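You operate a simulated robot arm through the tools that you are given. There is no shell and no other tool. Be economical: measure what you need, move in short steps, check, and stop when the job is done.

The job below is to be done with a simulated robot arm. You get a single attempt, and the scene is never put back.

TASK
Bring up job P25 on the screen and lay the brace it lists on top of the screen cart.
Fine: braces are in the jig bench's top drawer; shut it again.

The check looks at the end state, three seconds after you hand in, the way a careful person would. Anything else that was tipped, shoved, dropped, spilled or broken makes it a failure.

THE ROBOT
A 7-joint arm with a two-finger parallel gripper on a trunk, on a base that drives. Base frame: it is fixed to the floor where the robot stands at the start and does not move with it; the origin is under the middle of the robot, x ahead of it, y to its left, z up. Readings come in mm, rad, newtons and seconds.
With the tool pointing down near the work surface it reaches from about 220 to 740 mm from the robot's upright axis, wherever it stands. Its first joint turns from -2.897 to 2.897 rad. Places, roughly: plan screen [800, -500, 1500]; top drawer of the jig bench [-200, -600, 700]; top of the screen cart [400, -300, 900]. Payload 3.91 kg.
The TCP is the grasp point between the finger pads, 30 mm short of the fingertips. In the tool frame z runs along the fingers and y along their closing line. The gripper opens to 110 mm. The fingers are 20 mm wide and 10 mm thick; the gripper's body (48 by 112 mm) begins 55 mm behind the TCP.
Orientation is told as [roll, pitch, yaw] about the base's x, y, z axes, in that order, counted from this pose: with the fingers straight down and closing along the base's y, the tool's x points along the base's -x, its y along +y and its z along -z.

THE INTERFACE
- The arm moves only by the tool servo_tool. Its argument "steps" is a list of rows, each a list of 3 entries, a list of its own where there are three numbers: the shift along the base's x, y, z in units of 200 mm (1.0 is 200 mm), then the turn, a rotation vector about the base's x, y, z in units of 90 degrees (1.0 is 90 degrees), then the finger opening in mm, from 0 to 110. In form: [[[x, y, z], [rx, ry, rz], fingers], ...]. A call has 1 to 20 rows; each row is the pose to reach, as a shift and turn from the pose commanded when the call began. A call with a number of a shift or a turn outside -1 to 1 is refused whole. A row lasts 0.2 s, in which the tool goes at most 50 mm and 0.15 rad; a call with a longer step from one row to the next is refused whole, and so is a gripper value outside its range. A pose out of reach is approached as far as the arm can. The call stops where the force on the tool passes 40 N (or 10 N more than at its start, if that is more) or the arm is blocked; 0.2 s more then pass. The fingers move at their own pace (about 153 mm/s each) and stop on an object; they squeeze with about 37 N. The grip force told is the motor's: it shows also when the fingers shut on nothing. Time passes only in rows, and 0.2 s behind the last, so rows that repeat a pose let the fingers close. The reply holds the time, the measured pose of the TCP, the force on the tool along the base axes, the opening and the grip force, in the units named above and with some noise, with the torque about the TCP (base axes, N m) and any sound that the robot's microphone picked up.
- Cameras (640 x 400 px; columns grow to the right, rows downward): "scene" is now at [-51.6, 82.9, 1580.1]; the picture's right is [-0.94, -0.35, 0.00], its down [-0.29, 0.77, -0.57] and it looks along [0.20, -0.53, -0.82] (base axes); focal length 246 px, centre (320, 200). "wrist" rides on the gripper at [77, 7, -114] in the tool frame; the picture's right is [-0.09, 1.00, 0.00], its down [-0.80, -0.07, -0.59] and it looks along [-0.59, -0.05, 0.80] (tool axes); focal length 270 px, centre (320, 200). There is no depth. A picture from a camera that has moved, and an enlarged one, comes with that camera's place and axes in the base frame and with its lens.
- capture(camera): a new picture of that camera. No time passes.
- move_column(by): slides the trunk up (or, below 0, down) by that many mm; the arm and the scene camera ride with it, the base frame stays. It gives what a move gives, with no picture.
- roll_base(legs): drives the robot by 1 to 6 legs, each [ahead, turn to the left] in mm and rad, along the robot's own axes; the way and the turn of a leg run together, so that a leg with both is an arc; at most 1500 mm and 3.142 rad a leg. The arm and the cameras ride along, it lands a little off, and it stops where it bumps. It gives what a move gives.
- pan_tilt(pan, tilt): turns the head with the scene camera to pan (to the left, within 2.705 rad either way) and tilt (down, from -0.506 to 1.204), counted from straight ahead of the robot. It gives what a move gives.
- enlarge(camera, box): a new picture of the part [left, top, right, bottom] of that camera's present view, enlarged. No time passes.
- hand_in(): hands the job in; it is judged then, once.

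Go step by step. Nothing tells you exact positions but the pictures and the camera data: compare them with the known pose of the tool, close in by small moves and look again before you grip or let go. The budget is 120 turns and 82 pictures, counting those below and the enlarged ones. Unless the task says otherwise, let go and move clear before handing in, and close with one line.

The tools are called after "Request:" by a JSON object that holds its "name" and its "arguments". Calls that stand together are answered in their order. servo_tool: Moves the arm, as the interface text tells. Its arguments: {"type":"object","properties":{"steps":{"type":"array","items":{"type":"array"}}},"required":["steps"]} The other tools are called the same way: move_column (by) slides the trunk up or down; roll_base (legs) drives the base; pan_tilt (pan, tilt) turns the head that bears the scene camera; capture (camera) takes a picture; enlarge (camera, box) takes an enlarged picture of a part of a camera's view; hand_in () hands the job in.

At the start:

```text
time: 0.0
tcp_pos: [-82.6, -326.0, 1171.9]
tool_rot: [0.001, 0.0, 0.001]
wrist_force: [0.0, 0.0, 0.5]
wrist_torque: [0.02, -0.02, -0.02]
gripper_width: 109.9
grasp_force: 0.1
trunk travel left (down, up): [-575.0, 35.0]
robot x, y, heading: [1.5, 0.5, 0.002]
head pan, tilt: [-1.215, 0.965]
```

scene: 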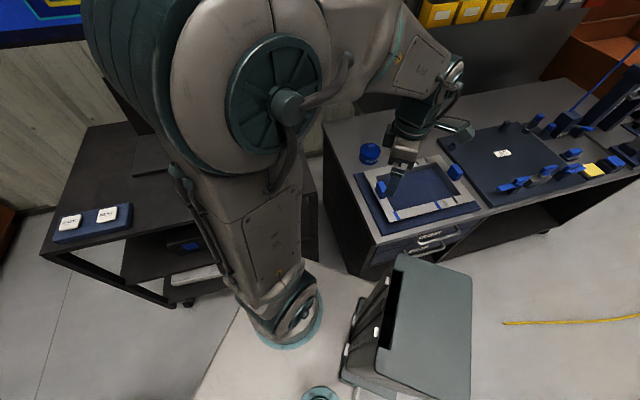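
wrist: 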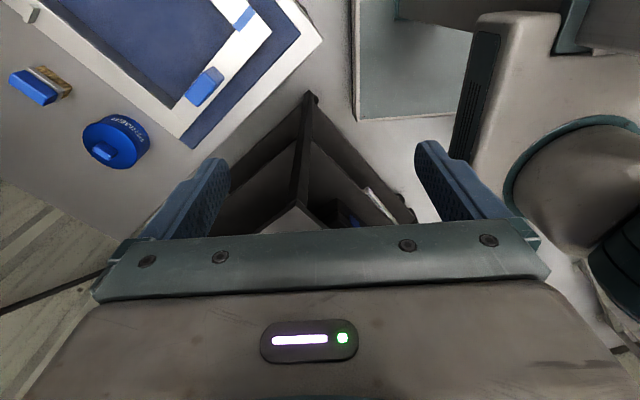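

I see the jig bench on the right with a drawer handle, and the screen cart on the left with two buttons. First I'll turn the head to the plan screen.

Request:
{"name": "pan_tilt", "arguments": {"pan": -0.6, "tilt": 0.3}}

Request:
{"name": "capture", "arguments": {"camera": "scene"}}

```text
time: 1.0
tcp_pos: [-83.7, -325.7, 1171.1]
tool_rot: [-0.001, 0.0, 0.0]
wrist_force: [-1.0, 0.3, -0.3]
wrist_torque: [0.02, -0.03, 0.04]
gripper_width: 109.8
grasp_force: 0.0
trunk travel left (down, up): [-575.0, 35.0]
robot x, y, heading: [0.1, -2.4, -0.001]
head pan, tilt: [-0.6, 0.3]
```

```text
79 pictures are left
camera scene: at [0.4, 97.4, 1637.1], right [-0.57, -0.82, 0.0], down [-0.24, 0.17, -0.95], along [0.79, -0.54, -0.3], focal length 246 px, centre (320, 200)
```

scene: 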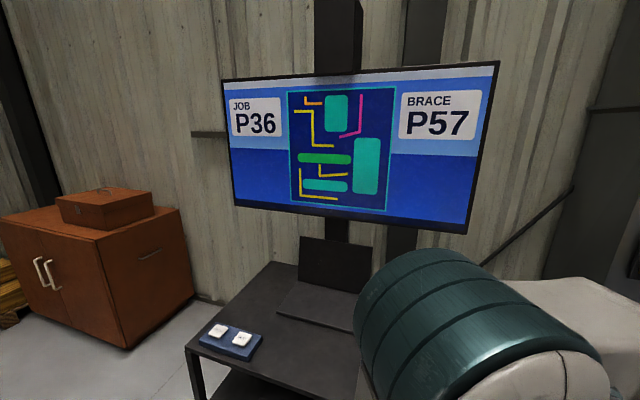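

Request:
{"name": "enlarge", "arguments": {"camera": "scene", "box": [180, 240, 380, 380]}}

Request:
{"name": "pan_tilt", "arguments": {"pan": -0.5, "tilt": 0.75}}

Request:
{"name": "capture", "arguments": {"camera": "scene"}}

```text
2.86 times, centred on (280, 310) of scene
camera zoom: at [0.4, 97.4, 1637.1], right [-0.57, -0.82, 0.0], down [-0.24, 0.17, -0.95], along [0.79, -0.54, -0.3], focal length 701 px, centre (434, -114)
```

zoom: 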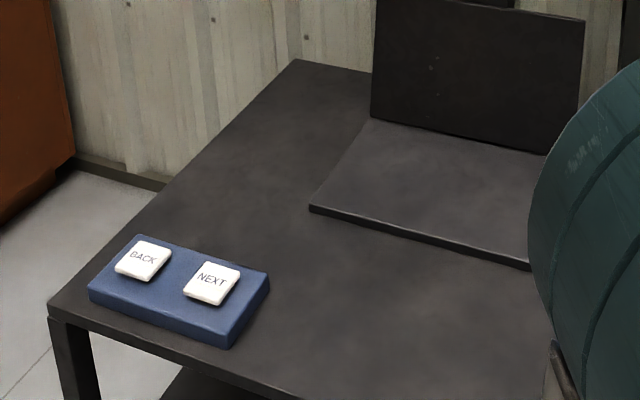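

```text
time: 1.9
tcp_pos: [-83.5, -326.0, 1171.7]
tool_rot: [0.001, 0.0, 0.0]
wrist_force: [0.1, 1.0, 0.3]
wrist_torque: [0.01, 0.0, -0.02]
gripper_width: 110.1
grasp_force: 0.0
trunk travel left (down, up): [-575.0, 35.0]
robot x, y, heading: [-0.8, -1.3, -0.006]
head pan, tilt: [-0.499, 0.75]
```

```text
77 pictures are left
camera scene: at [-3.8, 110.5, 1596.9], right [-0.48, -0.88, 0.0], down [-0.6, 0.33, -0.73], along [0.64, -0.35, -0.68], focal length 246 px, centre (320, 200)
```

scene: 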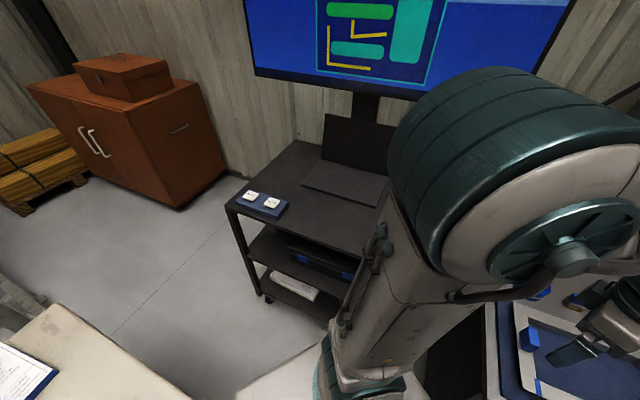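

The screen shows P36, with BACK and NEXT buttons on the cart. I'll look around to see what's near the base, then the bench.

Request:
{"name": "pan_tilt", "arguments": {"pan": 0.5, "tilt": 0.8}}

Request:
{"name": "capture", "arguments": {"camera": "scene"}}

Request:
{"name": "pan_tilt", "arguments": {"pan": -1.9, "tilt": 0.8}}

Request:
{"name": "capture", "arguments": {"camera": "scene"}}

```text
time: 3.2
tcp_pos: [-83.4, -326.2, 1172.5]
tool_rot: [0.0, -0.001, 0.0]
wrist_force: [0.2, -0.4, 0.1]
wrist_torque: [0.0, 0.0, 0.03]
gripper_width: 110.2
grasp_force: 0.0
trunk travel left (down, up): [-575.0, 35.0]
robot x, y, heading: [1.1, -1.1, 0.001]
head pan, tilt: [0.499, 0.799]
```

```text
76 pictures are left
camera scene: at [-5.7, 188.8, 1592.9], right [0.48, -0.88, 0.0], down [-0.63, -0.34, -0.7], along [0.61, 0.33, -0.72], focal length 246 px, centre (320, 200)
```

scene: 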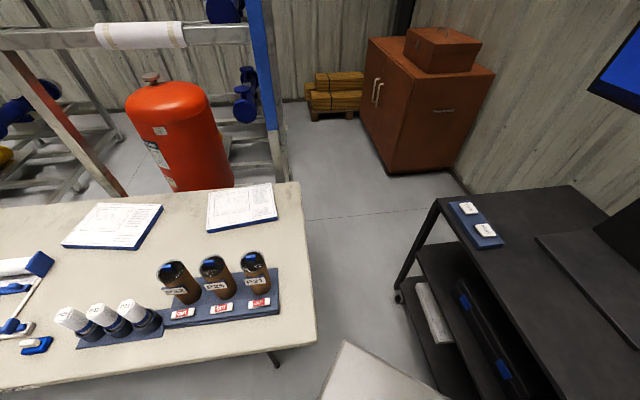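

```text
time: 5.4
tcp_pos: [-82.8, -326.0, 1171.5]
tool_rot: [0.001, -0.002, 0.001]
wrist_force: [-0.5, -0.1, 0.3]
wrist_torque: [0.0, -0.01, -0.01]
gripper_width: 110.1
grasp_force: 0.1
trunk travel left (down, up): [-575.0, 35.0]
robot x, y, heading: [-0.0, 1.3, 0.0]
head pan, tilt: [-1.901, 0.799]
```

```text
75 pictures are left
camera scene: at [-102.7, 73.9, 1592.8], right [-0.95, 0.32, 0.0], down [0.23, 0.68, -0.7], along [-0.23, -0.66, -0.72], focal length 246 px, centre (320, 200)
```

scene: 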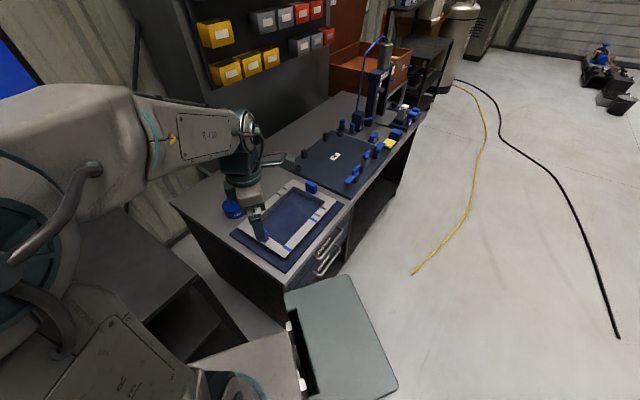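

The left-hand work table is clear of my path. I put the NEXT button at about [671, -50, 957], from three views. I'll swing the arm round toward it in stages, well above the cart.

Request:
{"name": "servo_tool", "arguments": {"steps": [[[0.22, 0, 0], [0, 0, 0], 0], [[0.44, 0, 0], [0, 0, 0], 0], [[0.66, 0, 0], [0, 0, 0], 0], [[0.88, 0, 0], [0, 0, 0], 0], [[1, 0.05, 0], [0, 0, 0], 0]]}}

Request:
{"name": "servo_tool", "arguments": {"steps": [[[0.2, 0.1, 0], [0, 0, 0], 0], [[0.4, 0.2, 0], [0, 0, 0], 0], [[0.6, 0.3, 0], [0, 0, 0], 0], [[0.8, 0.4, 0], [0, 0, 0], 0], [[1, 0.5, 0], [0, 0, 0], 0]]}}

Request:
{"name": "servo_tool", "arguments": {"steps": [[[0.2, 0.15, 0], [0, 0, 0], 0], [[0.4, 0.3, 0], [0, 0, 0], 0], [[0.6, 0.45, 0], [0, 0, 0], 0], [[0.8, 0.6, 0], [0, 0, 0], 0], [[1, 0.75, 0], [0, 0, 0], 0]]}}

Request:
{"name": "capture", "arguments": {"camera": "wrist"}}

```text
time: 6.6
tcp_pos: [116.0, -317.3, 1174.2]
tool_rot: [0.0, -0.001, -0.001]
wrist_force: [-0.9, 0.1, 0.3]
wrist_torque: [0.0, -0.01, -0.02]
gripper_width: 0.0
grasp_force: 37.6
trunk travel left (down, up): [-575.0, 35.0]
robot x, y, heading: [-1.3, 1.3, -0.002]
head pan, tilt: [-1.901, 0.799]
```

```text
time: 7.8
tcp_pos: [316.0, -217.2, 1171.4]
tool_rot: [0.001, 0.0, -0.001]
wrist_force: [-0.5, 0.1, -0.3]
wrist_torque: [0.02, -0.04, 0.0]
gripper_width: 0.2
grasp_force: 38.2
trunk travel left (down, up): [-575.0, 35.0]
robot x, y, heading: [3.0, 0.3, -0.001]
head pan, tilt: [-1.901, 0.799]
```

```text
time: 9.0
tcp_pos: [515.7, -65.9, 1173.0]
tool_rot: [0.001, 0.001, 0.0]
wrist_force: [0.6, 0.6, -0.4]
wrist_torque: [0.02, 0.03, -0.03]
gripper_width: 0.0
grasp_force: 36.8
trunk travel left (down, up): [-575.0, 35.0]
robot x, y, heading: [1.3, 0.8, -0.002]
head pan, tilt: [-1.901, 0.799]
```

```text
74 pictures are left
camera wrist: at [439.8, -56.8, 1286.2], right [0.09, 1.0, 0.0], down [0.8, -0.07, 0.59], along [0.59, -0.05, -0.8], focal length 270 px, centre (320, 200)
```

wrist: 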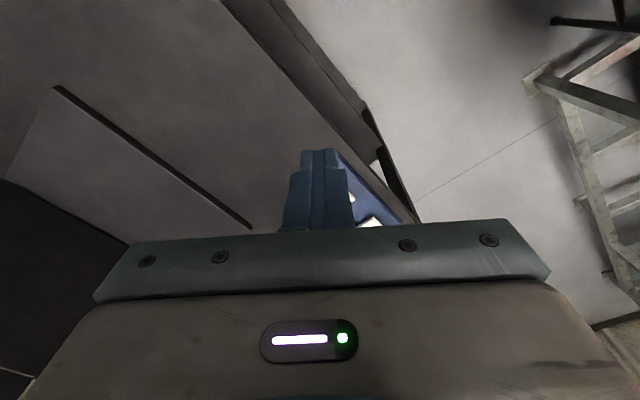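

The button box lies just behind the fingers in this view, which agrees with my estimate. I'll move to hover over NEXT and check it with the scene camera.

Request:
{"name": "servo_tool", "arguments": {"steps": [[[0.2, 0.02, -0.1], [0, 0, 0], 0], [[0.4, 0.04, -0.2], [0, 0, 0], 0], [[0.6, 0.06, -0.3], [0, 0, 0], 0], [[0.78, 0.08, -0.45], [0, 0, 0], 0], [[0.78, 0.08, -0.6], [0, 0, 0], 0]]}}

Request:
{"name": "pan_tilt", "arguments": {"pan": 0.0, "tilt": 0.5}}

Request:
{"name": "capture", "arguments": {"camera": "scene"}}

Request:
{"name": "capture", "arguments": {"camera": "wrist"}}

```text
time: 10.2
tcp_pos: [669.8, -50.4, 1051.6]
tool_rot: [0.0, 0.002, 0.001]
wrist_force: [-1.4, 0.5, -0.8]
wrist_torque: [0.01, 0.01, 0.04]
gripper_width: 0.0
grasp_force: 37.2
trunk travel left (down, up): [-575.0, 35.0]
robot x, y, heading: [3.3, 2.8, -0.002]
head pan, tilt: [-1.901, 0.799]
```

```text
time: 12.1
tcp_pos: [670.0, -52.3, 1051.4]
tool_rot: [0.001, -0.002, 0.0]
wrist_force: [0.2, -0.5, -0.3]
wrist_torque: [0.03, -0.02, -0.02]
gripper_width: 0.0
grasp_force: 37.2
trunk travel left (down, up): [-575.0, 35.0]
robot x, y, heading: [1.9, 0.3, 0.005]
head pan, tilt: [0.0, 0.499]
```

```text
73 pictures are left
camera scene: at [14.6, 150.3, 1618.8], right [0.0, -1.0, 0.0], down [-0.48, 0.0, -0.88], along [0.88, 0.0, -0.48], focal length 246 px, centre (320, 200)
```

scene: 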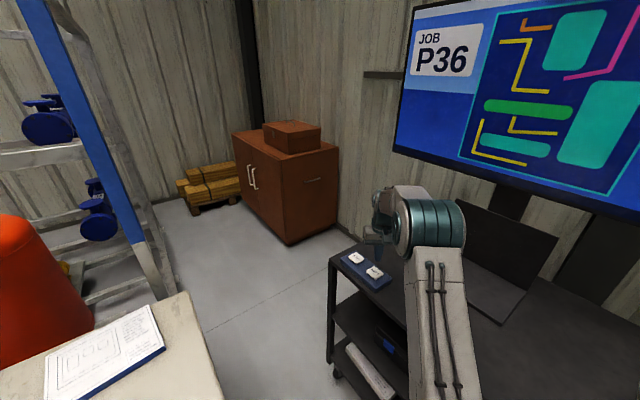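

```text
72 pictures are left
camera wrist: at [594.0, -43.8, 1164.6], right [0.09, 1.0, 0.0], down [0.8, -0.07, 0.59], along [0.59, -0.05, -0.8], focal length 270 px, centre (320, 200)
```

wrist: 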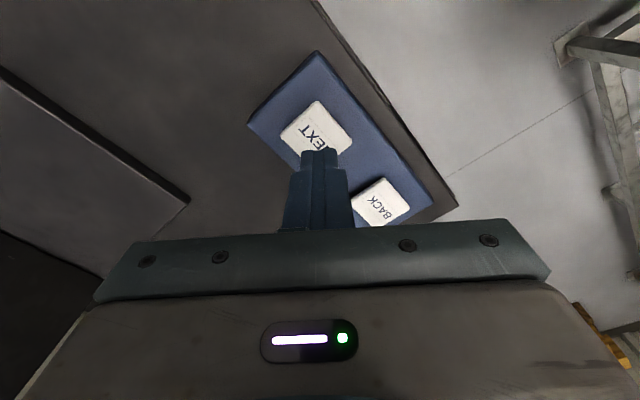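

NEXT is at about [676, -53] by the wrist view, so I'll shift slightly and lower until contact.

Request:
{"name": "servo_tool", "arguments": {"steps": [[[0.03, -0.005, -0.1], [0, 0, 0], 0], [[0.03, -0.005, -0.2], [0, 0, 0], 0], [[0.03, -0.005, -0.25], [0, 0, 0], 0], [[0.03, -0.005, -0.27], [0, 0, 0], 0], [[0.03, -0.005, -0.29], [0, 0, 0], 0]]}}

Request:
{"name": "capture", "arguments": {"camera": "wrist"}}

```text
time: 13.3
tcp_pos: [678.6, -50.4, 994.9]
tool_rot: [0.0, 0.001, 0.0]
wrist_force: [-0.8, 0.2, -0.4]
wrist_torque: [0.0, -0.03, -0.02]
gripper_width: 0.1
grasp_force: 37.1
trunk travel left (down, up): [-575.0, 35.0]
robot x, y, heading: [1.8, -0.3, -0.002]
head pan, tilt: [0.0, 0.499]
```

```text
71 pictures are left
camera wrist: at [602.5, -43.5, 1107.2], right [0.09, 1.0, 0.0], down [0.8, -0.07, 0.59], along [0.59, -0.05, -0.8], focal length 270 px, centre (320, 200)
```

wrist: 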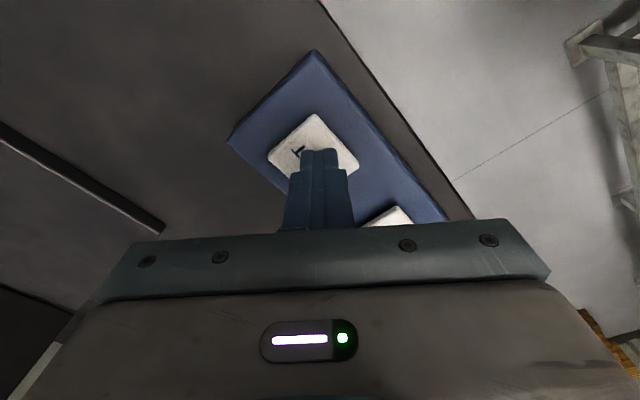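

The fingers line up with NEXT. I'll lower in small steps to press.

Request:
{"name": "servo_tool", "arguments": {"steps": [[[0, 0, -0.02], [0, 0, 0], 0], [[0, 0, -0.035], [0, 0, 0], 0], [[0, 0, -0.05], [0, 0, 0], 0]]}}

Request:
{"name": "capture", "arguments": {"camera": "scene"}}

```text
time: 14.1
tcp_pos: [678.8, -51.4, 981.7]
tool_rot: [0.0, 0.0, -0.001]
wrist_force: [-0.5, 0.1, -0.7]
wrist_torque: [-0.02, 0.02, 0.0]
gripper_width: 0.2
grasp_force: 36.9
trunk travel left (down, up): [-575.0, 35.0]
robot x, y, heading: [0.1, -1.1, 0.002]
head pan, tilt: [0.0, 0.499]
```

```text
70 pictures are left
camera scene: at [14.7, 150.3, 1618.8], right [0.0, -1.0, 0.0], down [-0.48, 0.0, -0.88], along [0.88, 0.0, -0.48], focal length 246 px, centre (320, 200)
```

scene: 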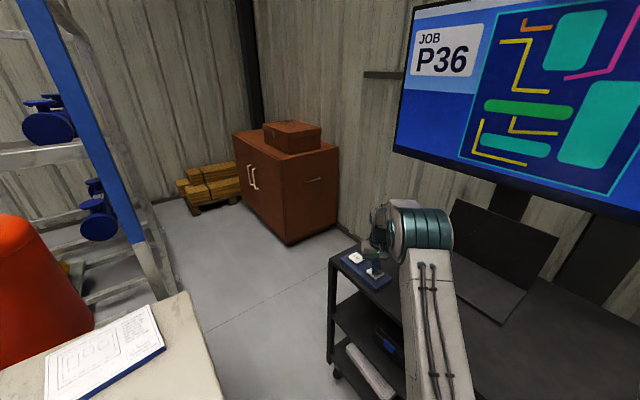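

No contact yet; lowering further in small steps.

Request:
{"name": "servo_tool", "arguments": {"steps": [[[0, 0, -0.015], [0, 0, 0], 0], [[0, 0, -0.03], [0, 0, 0], 0], [[0, 0, -0.045], [0, 0, 0], 0]]}}

Request:
{"name": "enlarge", "arguments": {"camera": "scene", "box": [320, 0, 640, 300]}}

```text
time: 14.9
tcp_pos: [679.3, -52.1, 974.7]
tool_rot: [-0.001, 0.001, 0.0]
wrist_force: [0.1, -0.2, -1.3]
wrist_torque: [0.04, -0.02, -0.03]
gripper_width: 0.1
grasp_force: 36.7
trunk travel left (down, up): [-575.0, 35.0]
robot x, y, heading: [-0.6, 0.2, -0.0]
head pan, tilt: [0.0, 0.499]
```

```text
1.33 times, centred on (480, 150) of scene
camera zoom: at [14.7, 150.3, 1618.8], right [0.0, -1.0, 0.0], down [-0.48, 0.0, -0.88], along [0.88, 0.0, -0.48], focal length 327 px, centre (107, 267)
```

zoom: 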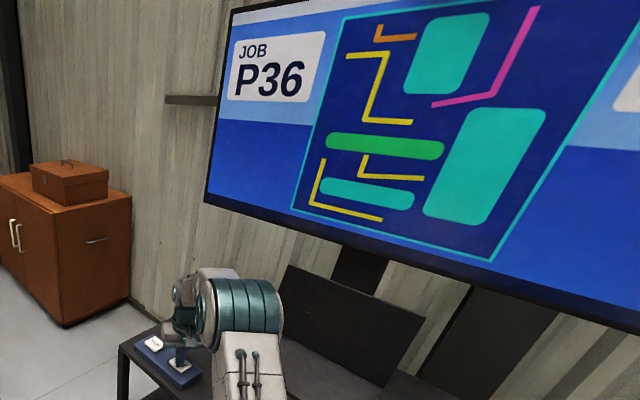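

Request:
{"name": "servo_tool", "arguments": {"steps": [[[0, 0, -0.015], [0, 0, 0], 0], [[0, 0, -0.03], [0, 0, 0], 0], [[0, 0, -0.045], [0, 0, 0], 0]]}}

Request:
{"name": "enlarge", "arguments": {"camera": "scene", "box": [320, 0, 640, 300]}}

```text
time: 15.7
tcp_pos: [677.9, -51.6, 966.1]
tool_rot: [0.0, -0.002, 0.0]
wrist_force: [-0.5, 1.6, 5.7]
wrist_torque: [0.06, 0.01, -0.06]
gripper_width: 0.0
grasp_force: 36.9
trunk travel left (down, up): [-575.0, 35.0]
robot x, y, heading: [0.4, 2.9, 0.003]
head pan, tilt: [0.0, 0.499]
heard: click
```

```text
1.33 times, centred on (480, 150) of scene
camera zoom: at [13.9, 150.5, 1618.9], right [0.0, -1.0, 0.0], down [-0.48, 0.0, -0.88], along [0.88, 0.0, -0.48], focal length 327 px, centre (107, 267)
```

zoom: 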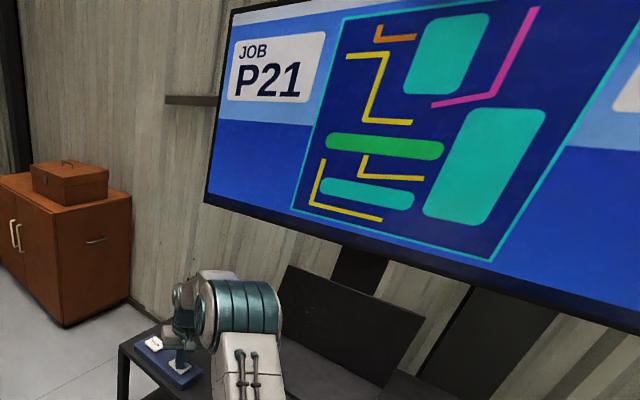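

A click, and the screen now shows P21. I'll release and press again.

Request:
{"name": "servo_tool", "arguments": {"steps": [[[0, 0, 0.05], [0, 0, 0], 0], [[0, 0, 0.1], [0, 0, 0], 0], [[0, 0, 0.05], [0, 0, 0], 0], [[0, 0, 0.02], [0, 0, 0], 0], [[0, 0, 0], [0, 0, 0], 0]]}}

Request:
{"name": "enlarge", "arguments": {"camera": "scene", "box": [320, 0, 640, 300]}}

```text
time: 16.9
tcp_pos: [677.8, -51.4, 967.1]
tool_rot: [0.0, -0.002, 0.001]
wrist_force: [1.3, 0.5, 5.7]
wrist_torque: [0.04, 0.02, -0.05]
gripper_width: 0.2
grasp_force: 36.8
trunk travel left (down, up): [-575.0, 35.0]
robot x, y, heading: [1.1, -1.0, -0.001]
head pan, tilt: [0.0, 0.499]
heard: click
```

```text
1.33 times, centred on (480, 150) of scene
camera zoom: at [14.0, 150.5, 1618.9], right [0.0, -1.0, 0.0], down [-0.48, 0.0, -0.88], along [0.88, 0.0, -0.48], focal length 327 px, centre (107, 267)
```

zoom: 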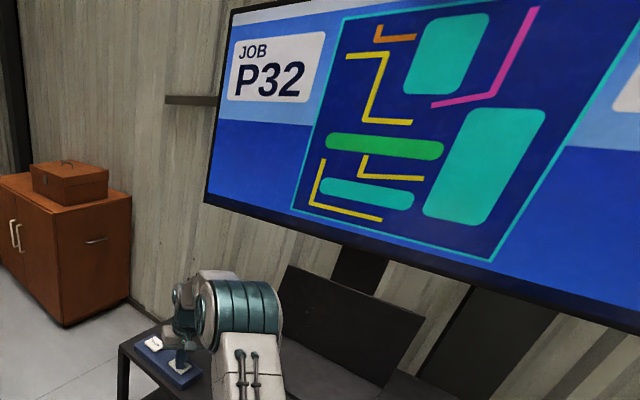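

The screen shows P32; each press advances one job. Pressing again.

Request:
{"name": "servo_tool", "arguments": {"steps": [[[0, 0, 0.05], [0, 0, 0], 0], [[0, 0, 0.1], [0, 0, 0], 0], [[0, 0, 0.05], [0, 0, 0], 0], [[0, 0, 0.02], [0, 0, 0], 0], [[0, 0, 0], [0, 0, 0], 0]]}}

Request:
{"name": "enlarge", "arguments": {"camera": "scene", "box": [320, 0, 640, 300]}}

```text
time: 18.1
tcp_pos: [678.8, -52.1, 967.0]
tool_rot: [0.0, -0.003, 0.001]
wrist_force: [1.4, -0.7, 8.0]
wrist_torque: [-0.04, 0.01, 0.03]
gripper_width: 0.1
grasp_force: 37.4
trunk travel left (down, up): [-575.0, 35.0]
robot x, y, heading: [-2.7, -3.1, 0.002]
head pan, tilt: [0.0, 0.499]
heard: click
```

```text
1.33 times, centred on (480, 150) of scene
camera zoom: at [13.8, 150.3, 1619.0], right [0.0, -1.0, 0.0], down [-0.48, 0.0, -0.88], along [0.88, 0.0, -0.48], focal length 327 px, centre (107, 267)
```

zoom: 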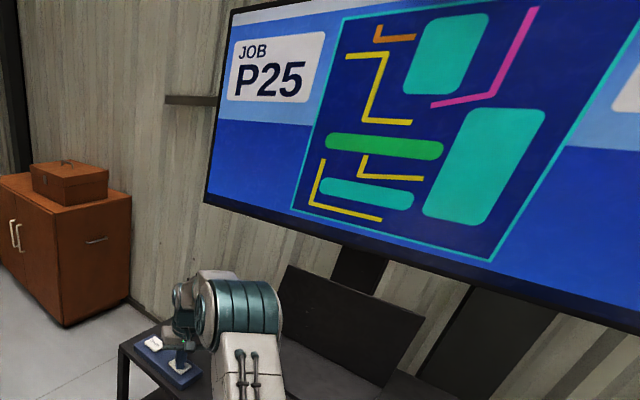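

P25 is up. I'll raise the tool straight up and read the brace.

Request:
{"name": "servo_tool", "arguments": {"steps": [[[0, 0, 0.2], [0, 0, 0], 0], [[0, 0, 0.4], [0, 0, 0], 0], [[0, 0, 0.6], [0, 0, 0], 0], [[0, 0, 0.8], [0, 0, 0], 0], [[0, 0, 1], [0, 0, 0], 0]]}}

Request:
{"name": "pan_tilt", "arguments": {"pan": -0.6, "tilt": 0.4}}

Request:
{"name": "capture", "arguments": {"camera": "scene"}}

```text
time: 19.3
tcp_pos: [678.1, -53.4, 1166.2]
tool_rot: [0.0, 0.0, 0.0]
wrist_force: [0.5, 0.3, -0.1]
wrist_torque: [-0.03, -0.05, -0.01]
gripper_width: 0.0
grasp_force: 36.2
trunk travel left (down, up): [-575.0, 35.0]
robot x, y, heading: [-0.9, 0.9, -0.001]
head pan, tilt: [0.0, 0.499]
```

```text
time: 20.3
tcp_pos: [677.2, -51.5, 1165.4]
tool_rot: [0.0, 0.0, -0.001]
wrist_force: [0.4, -0.4, 0.5]
wrist_torque: [-0.02, 0.03, -0.02]
gripper_width: 0.1
grasp_force: 37.0
trunk travel left (down, up): [-575.0, 35.0]
robot x, y, heading: [0.1, -2.3, 0.002]
head pan, tilt: [-0.6, 0.4]
```

```text
65 pictures are left
camera scene: at [0.1, 98.1, 1627.9], right [-0.56, -0.83, 0.0], down [-0.32, 0.22, -0.92], along [0.76, -0.52, -0.39], focal length 246 px, centre (320, 200)
```

scene: 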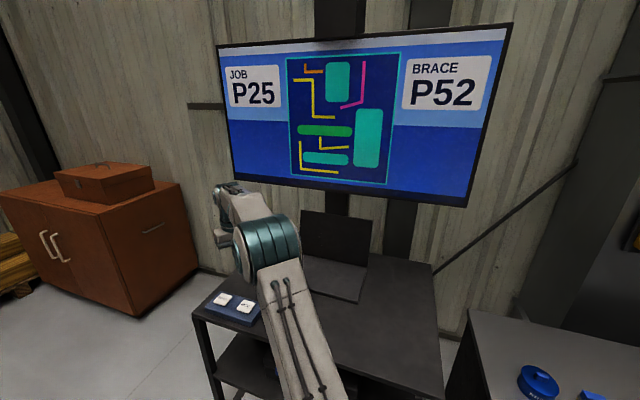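

The brace is P52, and the screen stays on P25. Now I'll look at the bench and its top drawer while the arm is out of the way.

Request:
{"name": "pan_tilt", "arguments": {"pan": -1.8, "tilt": 1.0}}

Request:
{"name": "capture", "arguments": {"camera": "scene"}}

```text
time: 21.7
tcp_pos: [677.9, -51.0, 1164.8]
tool_rot: [-0.001, 0.0, 0.001]
wrist_force: [0.6, 0.2, -0.5]
wrist_torque: [-0.02, 0.03, -0.03]
gripper_width: 0.0
grasp_force: 37.2
trunk travel left (down, up): [-575.0, 35.0]
robot x, y, heading: [0.8, 1.3, 0.002]
head pan, tilt: [-1.799, 1.0]
```

```text
64 pictures are left
camera scene: at [-92.1, 82.4, 1577.7], right [-0.97, 0.23, 0.0], down [0.19, 0.82, -0.54], along [-0.12, -0.53, -0.84], focal length 246 px, centre (320, 200)
```

scene: 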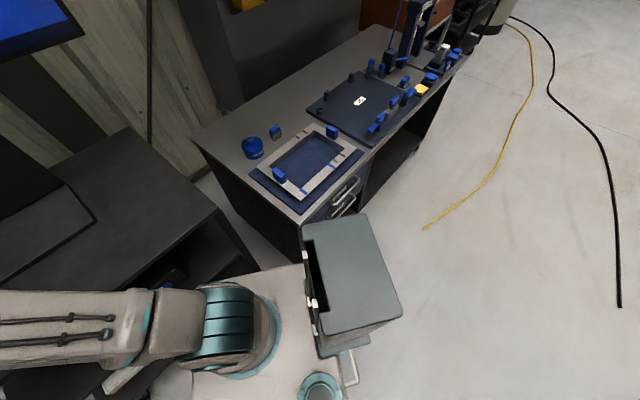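

Request:
{"name": "enlarge", "arguments": {"camera": "scene", "box": [230, 100, 430, 240]}}

```text
2.86 times, centred on (330, 170) of scene
camera zoom: at [-92.1, 82.4, 1577.7], right [-0.97, 0.23, 0.0], down [0.19, 0.82, -0.54], along [-0.12, -0.53, -0.84], focal length 701 px, centre (291, 286)
```

zoom: 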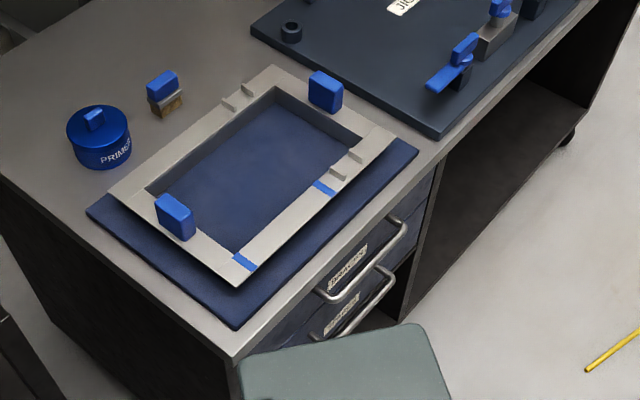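

The bench faces toward the robot's rear-left, with handles on two labelled drawers. I'll look down around the base to learn how much room the drawer and base have.

Request:
{"name": "pan_tilt", "arguments": {"pan": -2.5, "tilt": 1.1}}

Request:
{"name": "capture", "arguments": {"camera": "scene"}}

Request:
{"name": "pan_tilt", "arguments": {"pan": 0.9, "tilt": 1.2}}

Request:
{"name": "capture", "arguments": {"camera": "scene"}}

```text
time: 22.8
tcp_pos: [678.8, -52.7, 1166.0]
tool_rot: [-0.002, -0.002, -0.001]
wrist_force: [-0.2, -0.5, -0.1]
wrist_torque: [0.02, 0.02, 0.0]
gripper_width: 0.2
grasp_force: 37.0
trunk travel left (down, up): [-575.0, 35.0]
robot x, y, heading: [4.2, 0.7, 0.003]
head pan, tilt: [-2.499, 1.1]
```

```text
62 pictures are left
camera scene: at [-126.9, 112.4, 1571.1], right [-0.6, 0.8, 0.0], down [0.71, 0.53, -0.45], along [-0.36, -0.27, -0.89], focal length 246 px, centre (320, 200)
```

scene: 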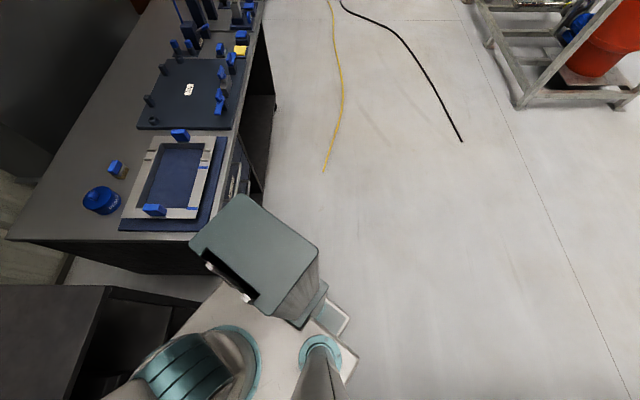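

```text
time: 25.6
tcp_pos: [679.0, -52.4, 1165.1]
tool_rot: [0.001, -0.001, 0.0]
wrist_force: [0.3, -0.3, -0.2]
wrist_torque: [0.03, 0.02, -0.02]
gripper_width: 0.1
grasp_force: 36.8
trunk travel left (down, up): [-575.0, 35.0]
robot x, y, heading: [-0.7, 1.4, -0.001]
head pan, tilt: [0.901, 1.201]
```

```text
61 pictures are left
camera scene: at [-41.6, 194.1, 1565.1], right [0.78, -0.62, 0.0], down [-0.58, -0.73, -0.36], along [0.23, 0.28, -0.93], focal length 246 px, centre (320, 200)
```

scene: 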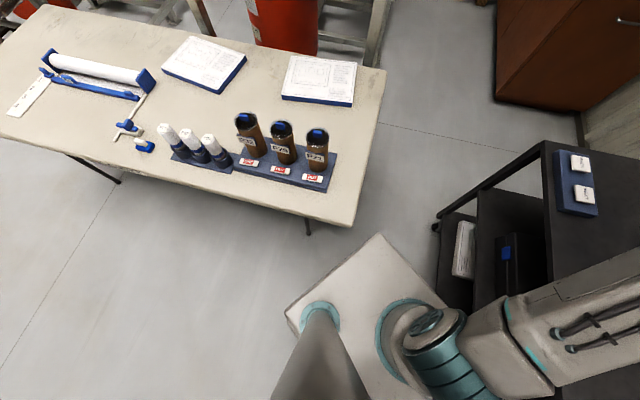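

The body is compact and the opened drawer should clear it. I'll swing the arm back over to the bench and yaw the tool so the wrist camera faces the drawer front.

Request:
{"name": "servo_tool", "arguments": {"steps": [[[-0.24, 0, 0], [0, 0, 0], 0], [[-0.48, 0, 0], [0, 0, 0], 0], [[-0.72, -0.05, 0], [0, 0, 0], 0], [[-0.88, -0.2, 0], [0, 0, 0], 0], [[-1, -0.35, 0], [0, 0, 0], 0]]}}

Request:
{"name": "servo_tool", "arguments": {"steps": [[[-0.2, -0.12, 0], [0, 0, 0], 0], [[-0.4, -0.25, 0], [0, 0, 0], 0], [[-0.6, -0.38, 0], [0, 0, 0], 0], [[-0.8, -0.5, 0], [0, 0, 0], 0], [[-1, -0.63, 0], [0, 0, 0], 0]]}}

Request:
{"name": "servo_tool", "arguments": {"steps": [[[-0.2, -0.1, 0], [0, 0, 0], 0], [[-0.4, -0.2, 0], [0, 0, 0], 0], [[-0.6, -0.3, 0], [0, 0, 0], 0], [[-0.8, -0.4, 0], [0, 0, 0], 0], [[-1, -0.45, 0], [0, 0, 0], 0]]}}

Request:
{"name": "servo_tool", "arguments": {"steps": [[[-0.2, 0, 0], [0, 0, -0.09], 0], [[-0.4, 0, 0], [0, 0, -0.18], 0], [[-0.6, 0, 0], [0, 0, -0.27], 0], [[-0.8, 0, 0], [0, 0, -0.36], 0], [[-1, 0, 0], [0, 0, -0.45], 0]]}}

Request:
{"name": "servo_tool", "arguments": {"steps": [[[-0.2, 0, -0.1], [0, 0, -0.09], 0], [[-0.4, 0, -0.2], [0, 0, -0.14], 0], [[-0.6, 0, -0.3], [0, 0, -0.14], 0], [[-0.8, 0, -0.4], [0, 0, -0.14], 0], [[-1, 0, -0.5], [0, 0, -0.14], 0]]}}

Request:
{"name": "capture", "arguments": {"camera": "wrist"}}

```text
time: 26.8
tcp_pos: [477.8, -121.9, 1164.5]
tool_rot: [0.0, 0.0, 0.0]
wrist_force: [-0.6, -0.1, 0.6]
wrist_torque: [0.05, -0.03, -0.02]
gripper_width: 0.0
grasp_force: 36.8
trunk travel left (down, up): [-575.0, 35.0]
robot x, y, heading: [-0.7, 0.7, 0.001]
head pan, tilt: [0.901, 1.201]
```

```text
time: 28.0
tcp_pos: [278.4, -245.7, 1163.4]
tool_rot: [0.001, -0.001, -0.002]
wrist_force: [-0.2, 0.2, -0.1]
wrist_torque: [-0.02, -0.01, -0.01]
gripper_width: 0.0
grasp_force: 37.0
trunk travel left (down, up): [-575.0, 35.0]
robot x, y, heading: [-2.1, 1.3, -0.004]
head pan, tilt: [0.901, 1.201]
```

```text
time: 29.2
tcp_pos: [76.3, -335.0, 1165.7]
tool_rot: [-0.001, -0.001, 0.0]
wrist_force: [-0.1, -0.1, -1.1]
wrist_torque: [0.01, -0.03, -0.01]
gripper_width: 0.2
grasp_force: 37.0
trunk travel left (down, up): [-575.0, 35.0]
robot x, y, heading: [2.8, 0.6, -0.004]
head pan, tilt: [0.901, 1.201]
```

```text
time: 30.4
tcp_pos: [-122.1, -336.3, 1166.5]
tool_rot: [0.001, 0.0, -0.71]
wrist_force: [0.9, 0.1, 1.5]
wrist_torque: [0.0, 0.01, -0.01]
gripper_width: 0.0
grasp_force: 36.9
trunk travel left (down, up): [-575.0, 35.0]
robot x, y, heading: [-0.3, -1.2, 0.001]
head pan, tilt: [0.901, 1.201]
```

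```text
time: 31.6
tcp_pos: [-322.5, -335.6, 1064.4]
tool_rot: [0.001, 0.0, -0.924]
wrist_force: [-0.6, -0.1, 0.2]
wrist_torque: [0.02, 0.01, -0.01]
gripper_width: 0.0
grasp_force: 37.1
trunk travel left (down, up): [-575.0, 35.0]
robot x, y, heading: [0.8, -3.1, 0.002]
head pan, tilt: [0.901, 1.201]
```

```text
60 pictures are left
camera wrist: at [-362.9, -270.1, 1178.2], right [0.85, 0.53, 0.0], down [0.42, -0.68, 0.59], along [0.31, -0.51, -0.8], focal length 270 px, centre (320, 200)
```

wrist: 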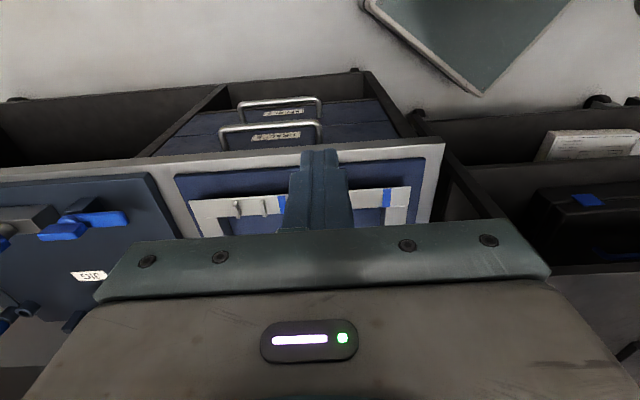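

The wrist camera shows two handles at the bench's left end; the upper drawer's is the one nearer the bench edge. I'll zoom in and then view it from lower for depth.

Request:
{"name": "enlarge", "arguments": {"camera": "wrist", "box": [150, 60, 450, 240]}}

Request:
{"name": "servo_tool", "arguments": {"steps": [[[-0.15, 0.2, -0.05], [0, 0, 0], 0], [[-0.3, 0.4, -0.1], [0, 0, 0], 0], [[-0.42, 0.56, -0.2], [0, 0, 0], 0], [[-0.5, 0.65, -0.4], [0, 0, 0], 0], [[-0.5, 0.65, -0.6], [0, 0, 0], 0], [[-0.5, 0.65, -0.8], [0, 0, 0], 0]]}}

Request:
{"name": "capture", "arguments": {"camera": "wrist"}}

```text
2.13 times, centred on (300, 150) of wrist
camera zoom: at [-362.9, -270.1, 1178.2], right [0.85, 0.53, 0.0], down [0.42, -0.68, 0.59], along [0.31, -0.51, -0.8], focal length 577 px, centre (363, 307)
```

zoom: 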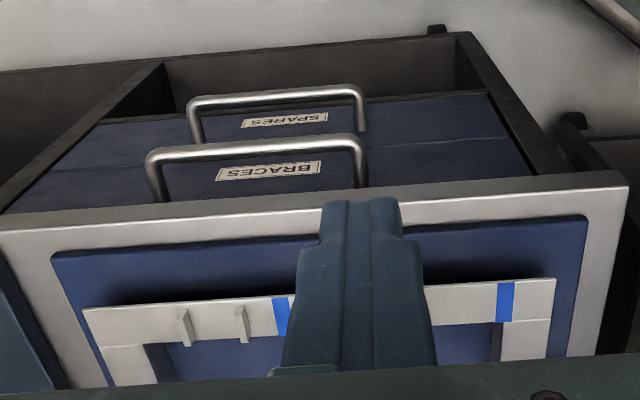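

```text
refused: row 1 steps farther than a row can; nothing moved
```

```text
58 pictures are left
camera wrist: at [-362.9, -270.1, 1178.2], right [0.85, 0.53, 0.0], down [0.42, -0.68, 0.59], along [0.31, -0.51, -0.8], focal length 270 px, centre (320, 200)
```

wrist: 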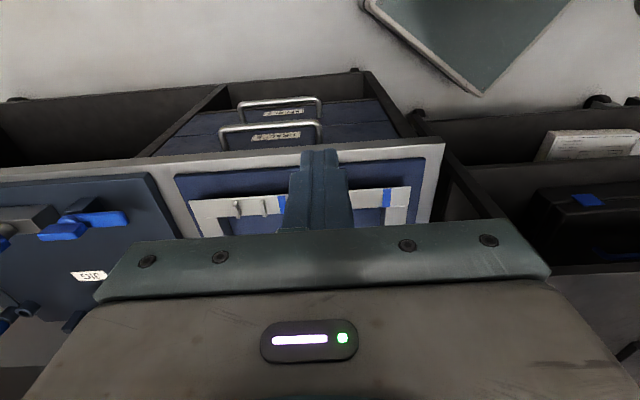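

The BRACES drawer is confirmed as the upper one. Moving out and down for a second view.

Request:
{"name": "servo_tool", "arguments": {"steps": [[[-0.13, 0.17, -0.05], [0, 0, 0], 0], [[-0.26, 0.34, -0.1], [0, 0, 0], 0], [[-0.39, 0.5, -0.2], [0, 0, 0], 0], [[-0.5, 0.6, -0.37], [0, 0, 0], 0], [[-0.5, 0.65, -0.58], [0, 0, 0], 0], [[-0.5, 0.65, -0.8], [0, 0, 0], 0]]}}

Request:
{"name": "capture", "arguments": {"camera": "wrist"}}

```text
time: 33.2
tcp_pos: [-415.4, -232.3, 917.1]
tool_rot: [-0.025, 0.003, -0.879]
wrist_force: [0.0, -0.2, -0.7]
wrist_torque: [0.03, -0.01, 0.01]
gripper_width: 0.0
grasp_force: 36.6
trunk travel left (down, up): [-575.0, 35.0]
robot x, y, heading: [-4.0, -4.2, -0.005]
head pan, tilt: [0.901, 1.201]
stopped in row 6: the arm was blocked; the commanded pose is now the measured one
```

```text
57 pictures are left
camera wrist: at [-456.5, -166.9, 1030.3], right [0.82, 0.57, -0.03], down [0.47, -0.65, 0.59], along [0.32, -0.5, -0.8], focal length 270 px, centre (320, 200)
```

wrist: 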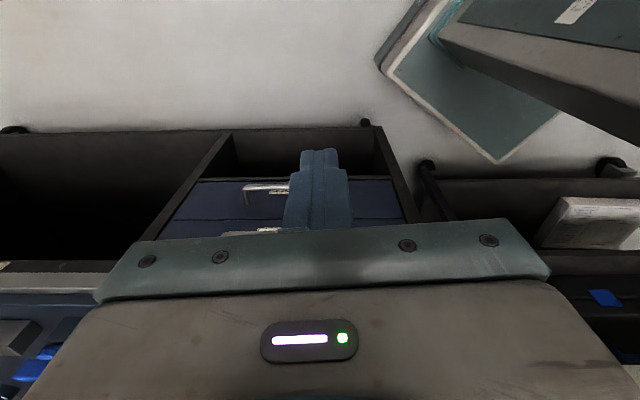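

The arm jammed here, against a joint limit or its own body, because the drawer lies almost behind the robot. I'll raise and retract the arm, then turn the base right so the drawer falls to its side.

Request:
{"name": "servo_tool", "arguments": {"steps": [[[0, 0, 0.24], [0, 0, 0], 0], [[0.1, -0.05, 0.44], [0, 0, 0], 0], [[0.3, -0.1, 0.55], [0, 0, 0], 0], [[0.5, -0.2, 0.6], [0, 0, 0], 0], [[0.7, -0.3, 0.65], [0, 0, 0], 0], [[0.9, -0.4, 0.7], [0, 0, 0], 0]]}}

Request:
{"name": "roll_base", "arguments": {"legs": [[0, -0.6]]}}

Request:
{"name": "roll_base", "arguments": {"legs": [[0, -0.6]]}}

```text
time: 34.6
tcp_pos: [-235.1, -308.5, 1055.6]
tool_rot: [-0.022, 0.002, -0.886]
wrist_force: [-0.5, 0.5, -0.4]
wrist_torque: [0.01, -0.02, -0.01]
gripper_width: 0.0
grasp_force: 36.9
trunk travel left (down, up): [-575.0, 35.0]
robot x, y, heading: [-2.2, -0.0, -0.001]
head pan, tilt: [0.901, 1.201]
```

```text
time: 36.7
tcp_pos: [-369.1, -121.0, 1055.3]
tool_rot: [-0.022, 0.002, -1.483]
wrist_force: [-1.2, 0.0, 0.7]
wrist_torque: [0.01, -0.01, -0.02]
gripper_width: 0.0
grasp_force: 37.2
trunk travel left (down, up): [-575.0, 35.0]
robot x, y, heading: [-0.1, 1.6, -0.598]
head pan, tilt: [0.901, 1.201]
```

```text
time: 38.7
tcp_pos: [-374.2, 107.3, 1054.9]
tool_rot: [-0.021, 0.002, -2.081]
wrist_force: [-0.2, 0.6, 0.0]
wrist_torque: [0.01, 0.01, 0.02]
gripper_width: 0.0
grasp_force: 36.8
trunk travel left (down, up): [-575.0, 35.0]
robot x, y, heading: [2.3, 0.5, -1.188]
head pan, tilt: [0.901, 1.201]
```

The base turned freely. Now swinging the arm to the drawer again for a second, laterally shifted view.

Request:
{"name": "servo_tool", "arguments": {"steps": [[[-0.1, -0.2, 0], [0, 0, 0.09], 0], [[-0.2, -0.4, 0], [0, 0, 0.18], 0], [[-0.3, -0.6, 0], [0, 0, 0.27], 0], [[-0.4, -0.8, 0], [0, 0, 0.36], 0], [[-0.4, -1, 0], [0, 0, 0.45], 0]]}}

Request:
{"name": "servo_tool", "arguments": {"steps": [[[0, -0.24, 0], [0, 0, 0.09], 0], [[0, -0.48, 0], [0, 0, 0.18], 0], [[0, -0.72, 0], [0, 0, 0.285], 0], [[0, -0.96, 0], [0, 0, 0.285], 0]]}}

Request:
{"name": "servo_tool", "arguments": {"steps": [[[0, -0.24, 0], [0, 0, 0], 0], [[0, -0.48, 0], [0, 0, 0], 0], [[0, -0.7, 0], [0, 0, 0], 0]]}}

Request:
{"name": "capture", "arguments": {"camera": "wrist"}}

```text
time: 39.9
tcp_pos: [-452.2, -92.3, 1055.1]
tool_rot: [-0.021, 0.002, -1.37]
wrist_force: [1.2, -0.1, 0.4]
wrist_torque: [0.01, 0.01, 0.02]
gripper_width: 0.2
grasp_force: 36.9
trunk travel left (down, up): [-575.0, 35.0]
robot x, y, heading: [-0.8, -3.5, -1.188]
head pan, tilt: [0.901, 1.201]
```

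```text
refused: row 3 steps farther than a row can; nothing moved
```

```text
time: 40.7
tcp_pos: [-453.9, -233.6, 1057.5]
tool_rot: [-0.021, 0.001, -1.372]
wrist_force: [-0.1, -0.5, 1.1]
wrist_torque: [-0.05, 0.0, 0.01]
gripper_width: 0.1
grasp_force: 37.1
trunk travel left (down, up): [-575.0, 35.0]
robot x, y, heading: [-2.0, 1.4, -1.193]
head pan, tilt: [0.901, 1.201]
```

```text
56 pictures are left
camera wrist: at [-459.4, -156.4, 1170.5], right [0.99, 0.11, -0.02], down [0.1, -0.8, 0.59], along [0.05, -0.59, -0.8], focal length 270 px, centre (320, 200)
```

wrist: 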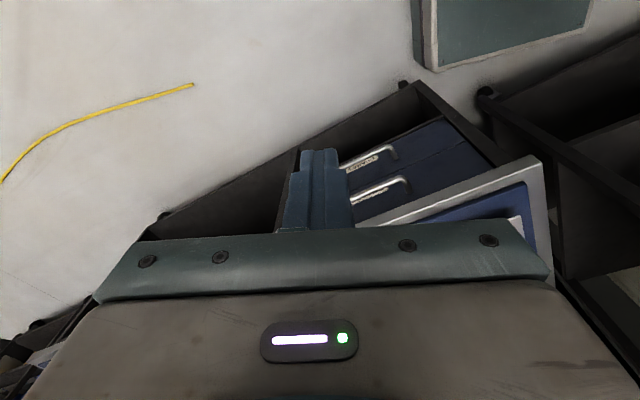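

One call was refused, so the yaw isn't complete. Finishing the yaw and shift.

Request:
{"name": "servo_tool", "arguments": {"steps": [[[0, -0.2, 0], [0.005, 0.0, 0.08], 0], [[0, -0.4, 0], [0.01, 0.0, 0.16], 0], [[0, -0.6, 0], [0.013, 0, 0.24], 0], [[0, -0.8, 0], [0.013, 0, 0.283], 0], [[0.05, -0.95, 0], [0.013, 0, 0.283], 0]]}}

Request:
{"name": "capture", "arguments": {"camera": "wrist"}}

```text
time: 41.9
tcp_pos: [-443.0, -423.6, 1056.2]
tool_rot: [-0.011, 0.021, -0.93]
wrist_force: [0.5, -0.4, 0.8]
wrist_torque: [0.01, -0.03, -0.03]
gripper_width: 0.1
grasp_force: 36.9
trunk travel left (down, up): [-575.0, 35.0]
robot x, y, heading: [-4.4, -1.7, -1.187]
head pan, tilt: [0.901, 1.201]
```

```text
55 pictures are left
camera wrist: at [-481.1, -359.5, 1171.0], right [0.85, 0.53, -0.01], down [0.44, -0.69, 0.58], along [0.3, -0.5, -0.82], focal length 270 px, centre (320, 200)
```

wrist: 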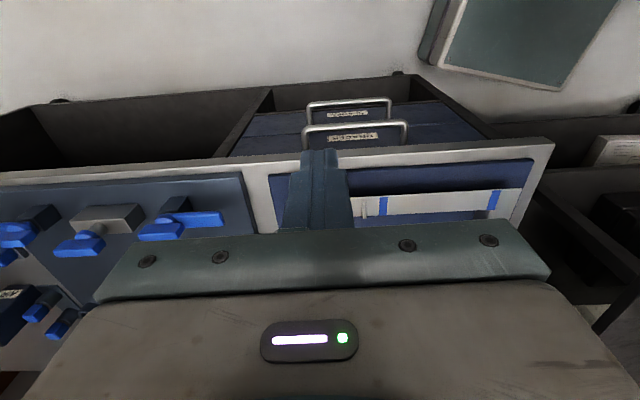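

Triangulating both views puts the BRACES bar at about [-349, -467, 725], with the bench edge's top at about z=796. I'll grasp the bar from the front with the fingers closing vertically. First I yaw the tool and back off.

Request:
{"name": "servo_tool", "arguments": {"steps": [[[0, 0.06, 0], [0, 0, -0.09], 0], [[0, 0.12, 0], [0, 0, -0.18], 0], [[-0.02, 0.18, 0], [0, 0, -0.27], 0], [[-0.04, 0.24, 0], [0, 0, -0.36], 0], [[-0.06, 0.3, 0], [0, 0, -0.45], 0], [[-0.08, 0.36, 0], [0, 0, -0.54], 0], [[-0.1, 0.42, 0], [0, 0, -0.63], 40], [[-0.12, 0.48, 0], [0, 0, -0.72], 40], [[-0.14, 0.54, 0], [0, 0, -0.81], 40], [[-0.16, 0.6, 0], [0, 0, -0.9], 40], [[-0.18, 0.66, 0], [0, 0, -0.99], 40], [[-0.18, 0.66, 0], [0, 0, -1.0], 40]]}}

```text
time: 44.5
tcp_pos: [-479.8, -293.4, 1055.9]
tool_rot: [-0.012, 0.018, -2.503]
wrist_force: [-0.6, 0.1, -1.0]
wrist_torque: [0.01, 0.0, -0.02]
gripper_width: 40.1
grasp_force: 0.1
trunk travel left (down, up): [-575.0, 35.0]
robot x, y, heading: [3.5, 0.1, -1.188]
head pan, tilt: [0.901, 1.201]
```

Yaw done. Now tilting the fingers toward the drawer front while lowering.

Request:
{"name": "servo_tool", "arguments": {"steps": [[[0, 0, -0.1], [-0.072, -0.054, 0], 40], [[0, 0, -0.2], [-0.144, -0.108, 0], 40], [[0, 0, -0.3], [-0.216, -0.162, 0], 40], [[0, 0, -0.4], [-0.288, -0.216, 0], 40], [[0, 0, -0.5], [-0.36, -0.27, 0], 40], [[0, 0, -0.6], [-0.432, -0.324, 0], 40], [[0, 0, -0.7], [-0.504, -0.378, 0], 40], [[0, 0, -0.8], [-0.576, -0.432, 0], 40]]}}

Request:
{"name": "capture", "arguments": {"camera": "wrist"}}

```text
time: 46.3
tcp_pos: [-481.0, -291.1, 894.7]
tool_rot: [1.121, 0.009, -2.482]
wrist_force: [0.1, 0.1, -0.5]
wrist_torque: [0.04, -0.01, 0.01]
gripper_width: 39.8
grasp_force: 0.0
trunk travel left (down, up): [-575.0, 35.0]
robot x, y, heading: [-2.4, -1.9, -1.193]
head pan, tilt: [0.901, 1.201]
```

```text
54 pictures are left
camera wrist: at [-481.4, -165.1, 950.4], right [0.19, -0.4, 0.9], down [-0.98, -0.05, 0.19], along [-0.03, -0.91, -0.4], focal length 270 px, centre (320, 200)
```

wrist: 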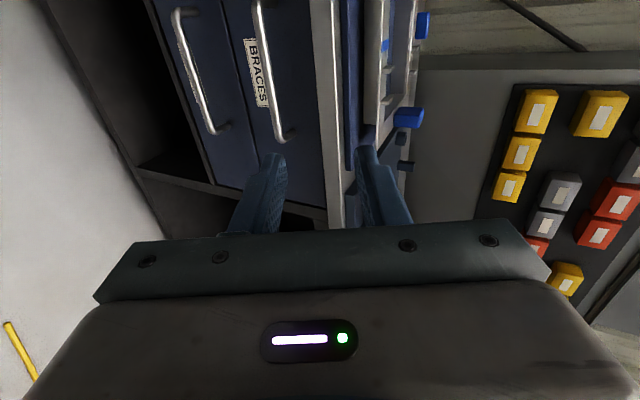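

The view agrees closely with my bar estimate: the predicted bar end lands at the observed pixel. Moving to a staging point in front of the bar.

Request:
{"name": "servo_tool", "arguments": {"steps": [[[0.08, -0.1, -0.14], [0, 0, 0], 40], [[0.16, -0.21, -0.28], [0, 0, 0], 40], [[0.24, -0.32, -0.43], [0, 0, 0], 40], [[0.307, -0.425, -0.568], [0, 0, 0], 40]]}}

Request:
{"name": "capture", "arguments": {"camera": "wrist"}}

```text
time: 47.3
tcp_pos: [-419.9, -377.6, 781.6]
tool_rot: [1.118, 0.011, -2.481]
wrist_force: [0.7, 0.7, 0.7]
wrist_torque: [0.02, -0.01, -0.04]
gripper_width: 40.0
grasp_force: 0.2
trunk travel left (down, up): [-575.0, 35.0]
robot x, y, heading: [0.1, -1.7, -1.188]
head pan, tilt: [0.901, 1.201]
```

```text
53 pictures are left
camera wrist: at [-420.4, -250.4, 837.7], right [0.19, -0.4, 0.89], down [-0.98, -0.05, 0.19], along [-0.03, -0.91, -0.4], focal length 270 px, centre (320, 200)
```

wrist: 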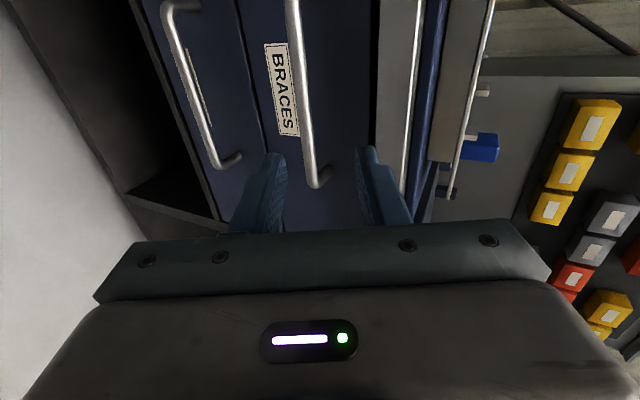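

The bar sits centred between the open fingers. Advancing along the finger axis onto the bar.

Request:
{"name": "servo_tool", "arguments": {"steps": [[[0.08, -0.1, -0.064], [0, 0, 0], 40], [[0.16, -0.2, -0.128], [0, 0, 0], 40], [[0.24, -0.3, -0.192], [0, 0, 0], 40], [[0.3, -0.375, -0.238], [0, 0, 0], 40], [[0.333, -0.419, -0.266], [0, 0, 0], 40]]}}

Request:
{"name": "capture", "arguments": {"camera": "wrist"}}

```text
time: 48.5
tcp_pos: [-350.9, -462.1, 728.0]
tool_rot: [1.115, 0.009, -2.481]
wrist_force: [-3.7, 3.3, -5.0]
wrist_torque: [0.14, 0.1, 0.0]
gripper_width: 42.9
grasp_force: 3.6
trunk travel left (down, up): [-575.0, 35.0]
robot x, y, heading: [2.8, 1.2, -1.191]
head pan, tilt: [0.901, 1.201]
```

```text
52 pictures are left
camera wrist: at [-351.3, -336.4, 783.5], right [0.19, -0.41, 0.89], down [-0.98, -0.05, 0.19], along [-0.03, -0.91, -0.41], focal length 270 px, centre (320, 200)
```

wrist: 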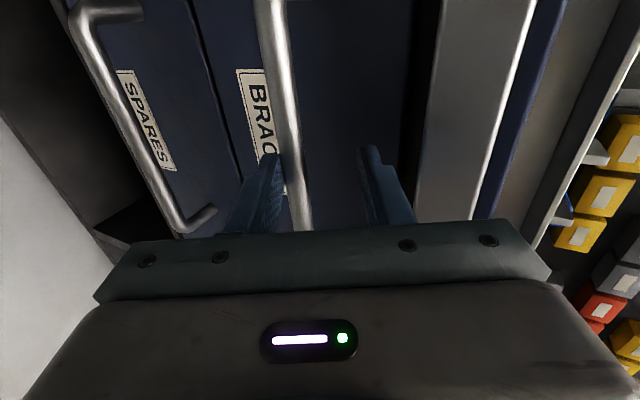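

The fingertips lightly touch the front and the bar sits nearer the lower finger. I'll back off a little, drop about 9 mm, then close.

Request:
{"name": "servo_tool", "arguments": {"steps": [[[-0.03, 0.038, -0.032], [0, 0, 0], 40], [[-0.03, 0.038, -0.032], [0, 0, 0], 40]]}}

Request:
{"name": "servo_tool", "arguments": {"steps": [[[0, 0, 0], [0, 0, 0], 20], [[0, 0, 0], [0, 0, 0], 0], [[0, 0, 0], [0, 0, 0], 0]]}}

Request:
{"name": "capture", "arguments": {"camera": "wrist"}}

```text
time: 49.1
tcp_pos: [-356.5, -454.4, 721.8]
tool_rot: [1.12, 0.007, -2.481]
wrist_force: [0.0, -0.2, -0.4]
wrist_torque: [-0.01, -0.04, 0.0]
gripper_width: 40.3
grasp_force: 0.0
trunk travel left (down, up): [-575.0, 35.0]
robot x, y, heading: [-1.4, 3.0, -1.191]
head pan, tilt: [0.901, 1.201]
```

```text
time: 49.9
tcp_pos: [-359.4, -452.4, 718.2]
tool_rot: [1.111, 0.014, -2.481]
wrist_force: [-3.7, 11.4, -33.0]
wrist_torque: [0.29, 1.13, -0.82]
gripper_width: 13.6
grasp_force: 45.5
trunk travel left (down, up): [-575.0, 35.0]
robot x, y, heading: [-0.0, -0.6, -1.196]
head pan, tilt: [0.901, 1.201]
```

```text
51 pictures are left
camera wrist: at [-358.5, -326.4, 774.6], right [0.19, -0.41, 0.89], down [-0.98, -0.05, 0.19], along [-0.04, -0.91, -0.41], focal length 270 px, centre (320, 200)
```

wrist: 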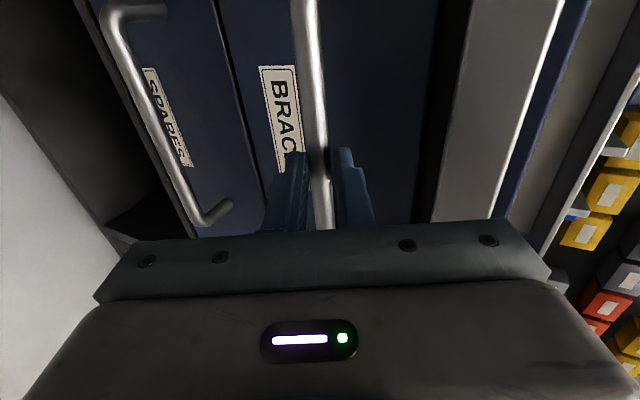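

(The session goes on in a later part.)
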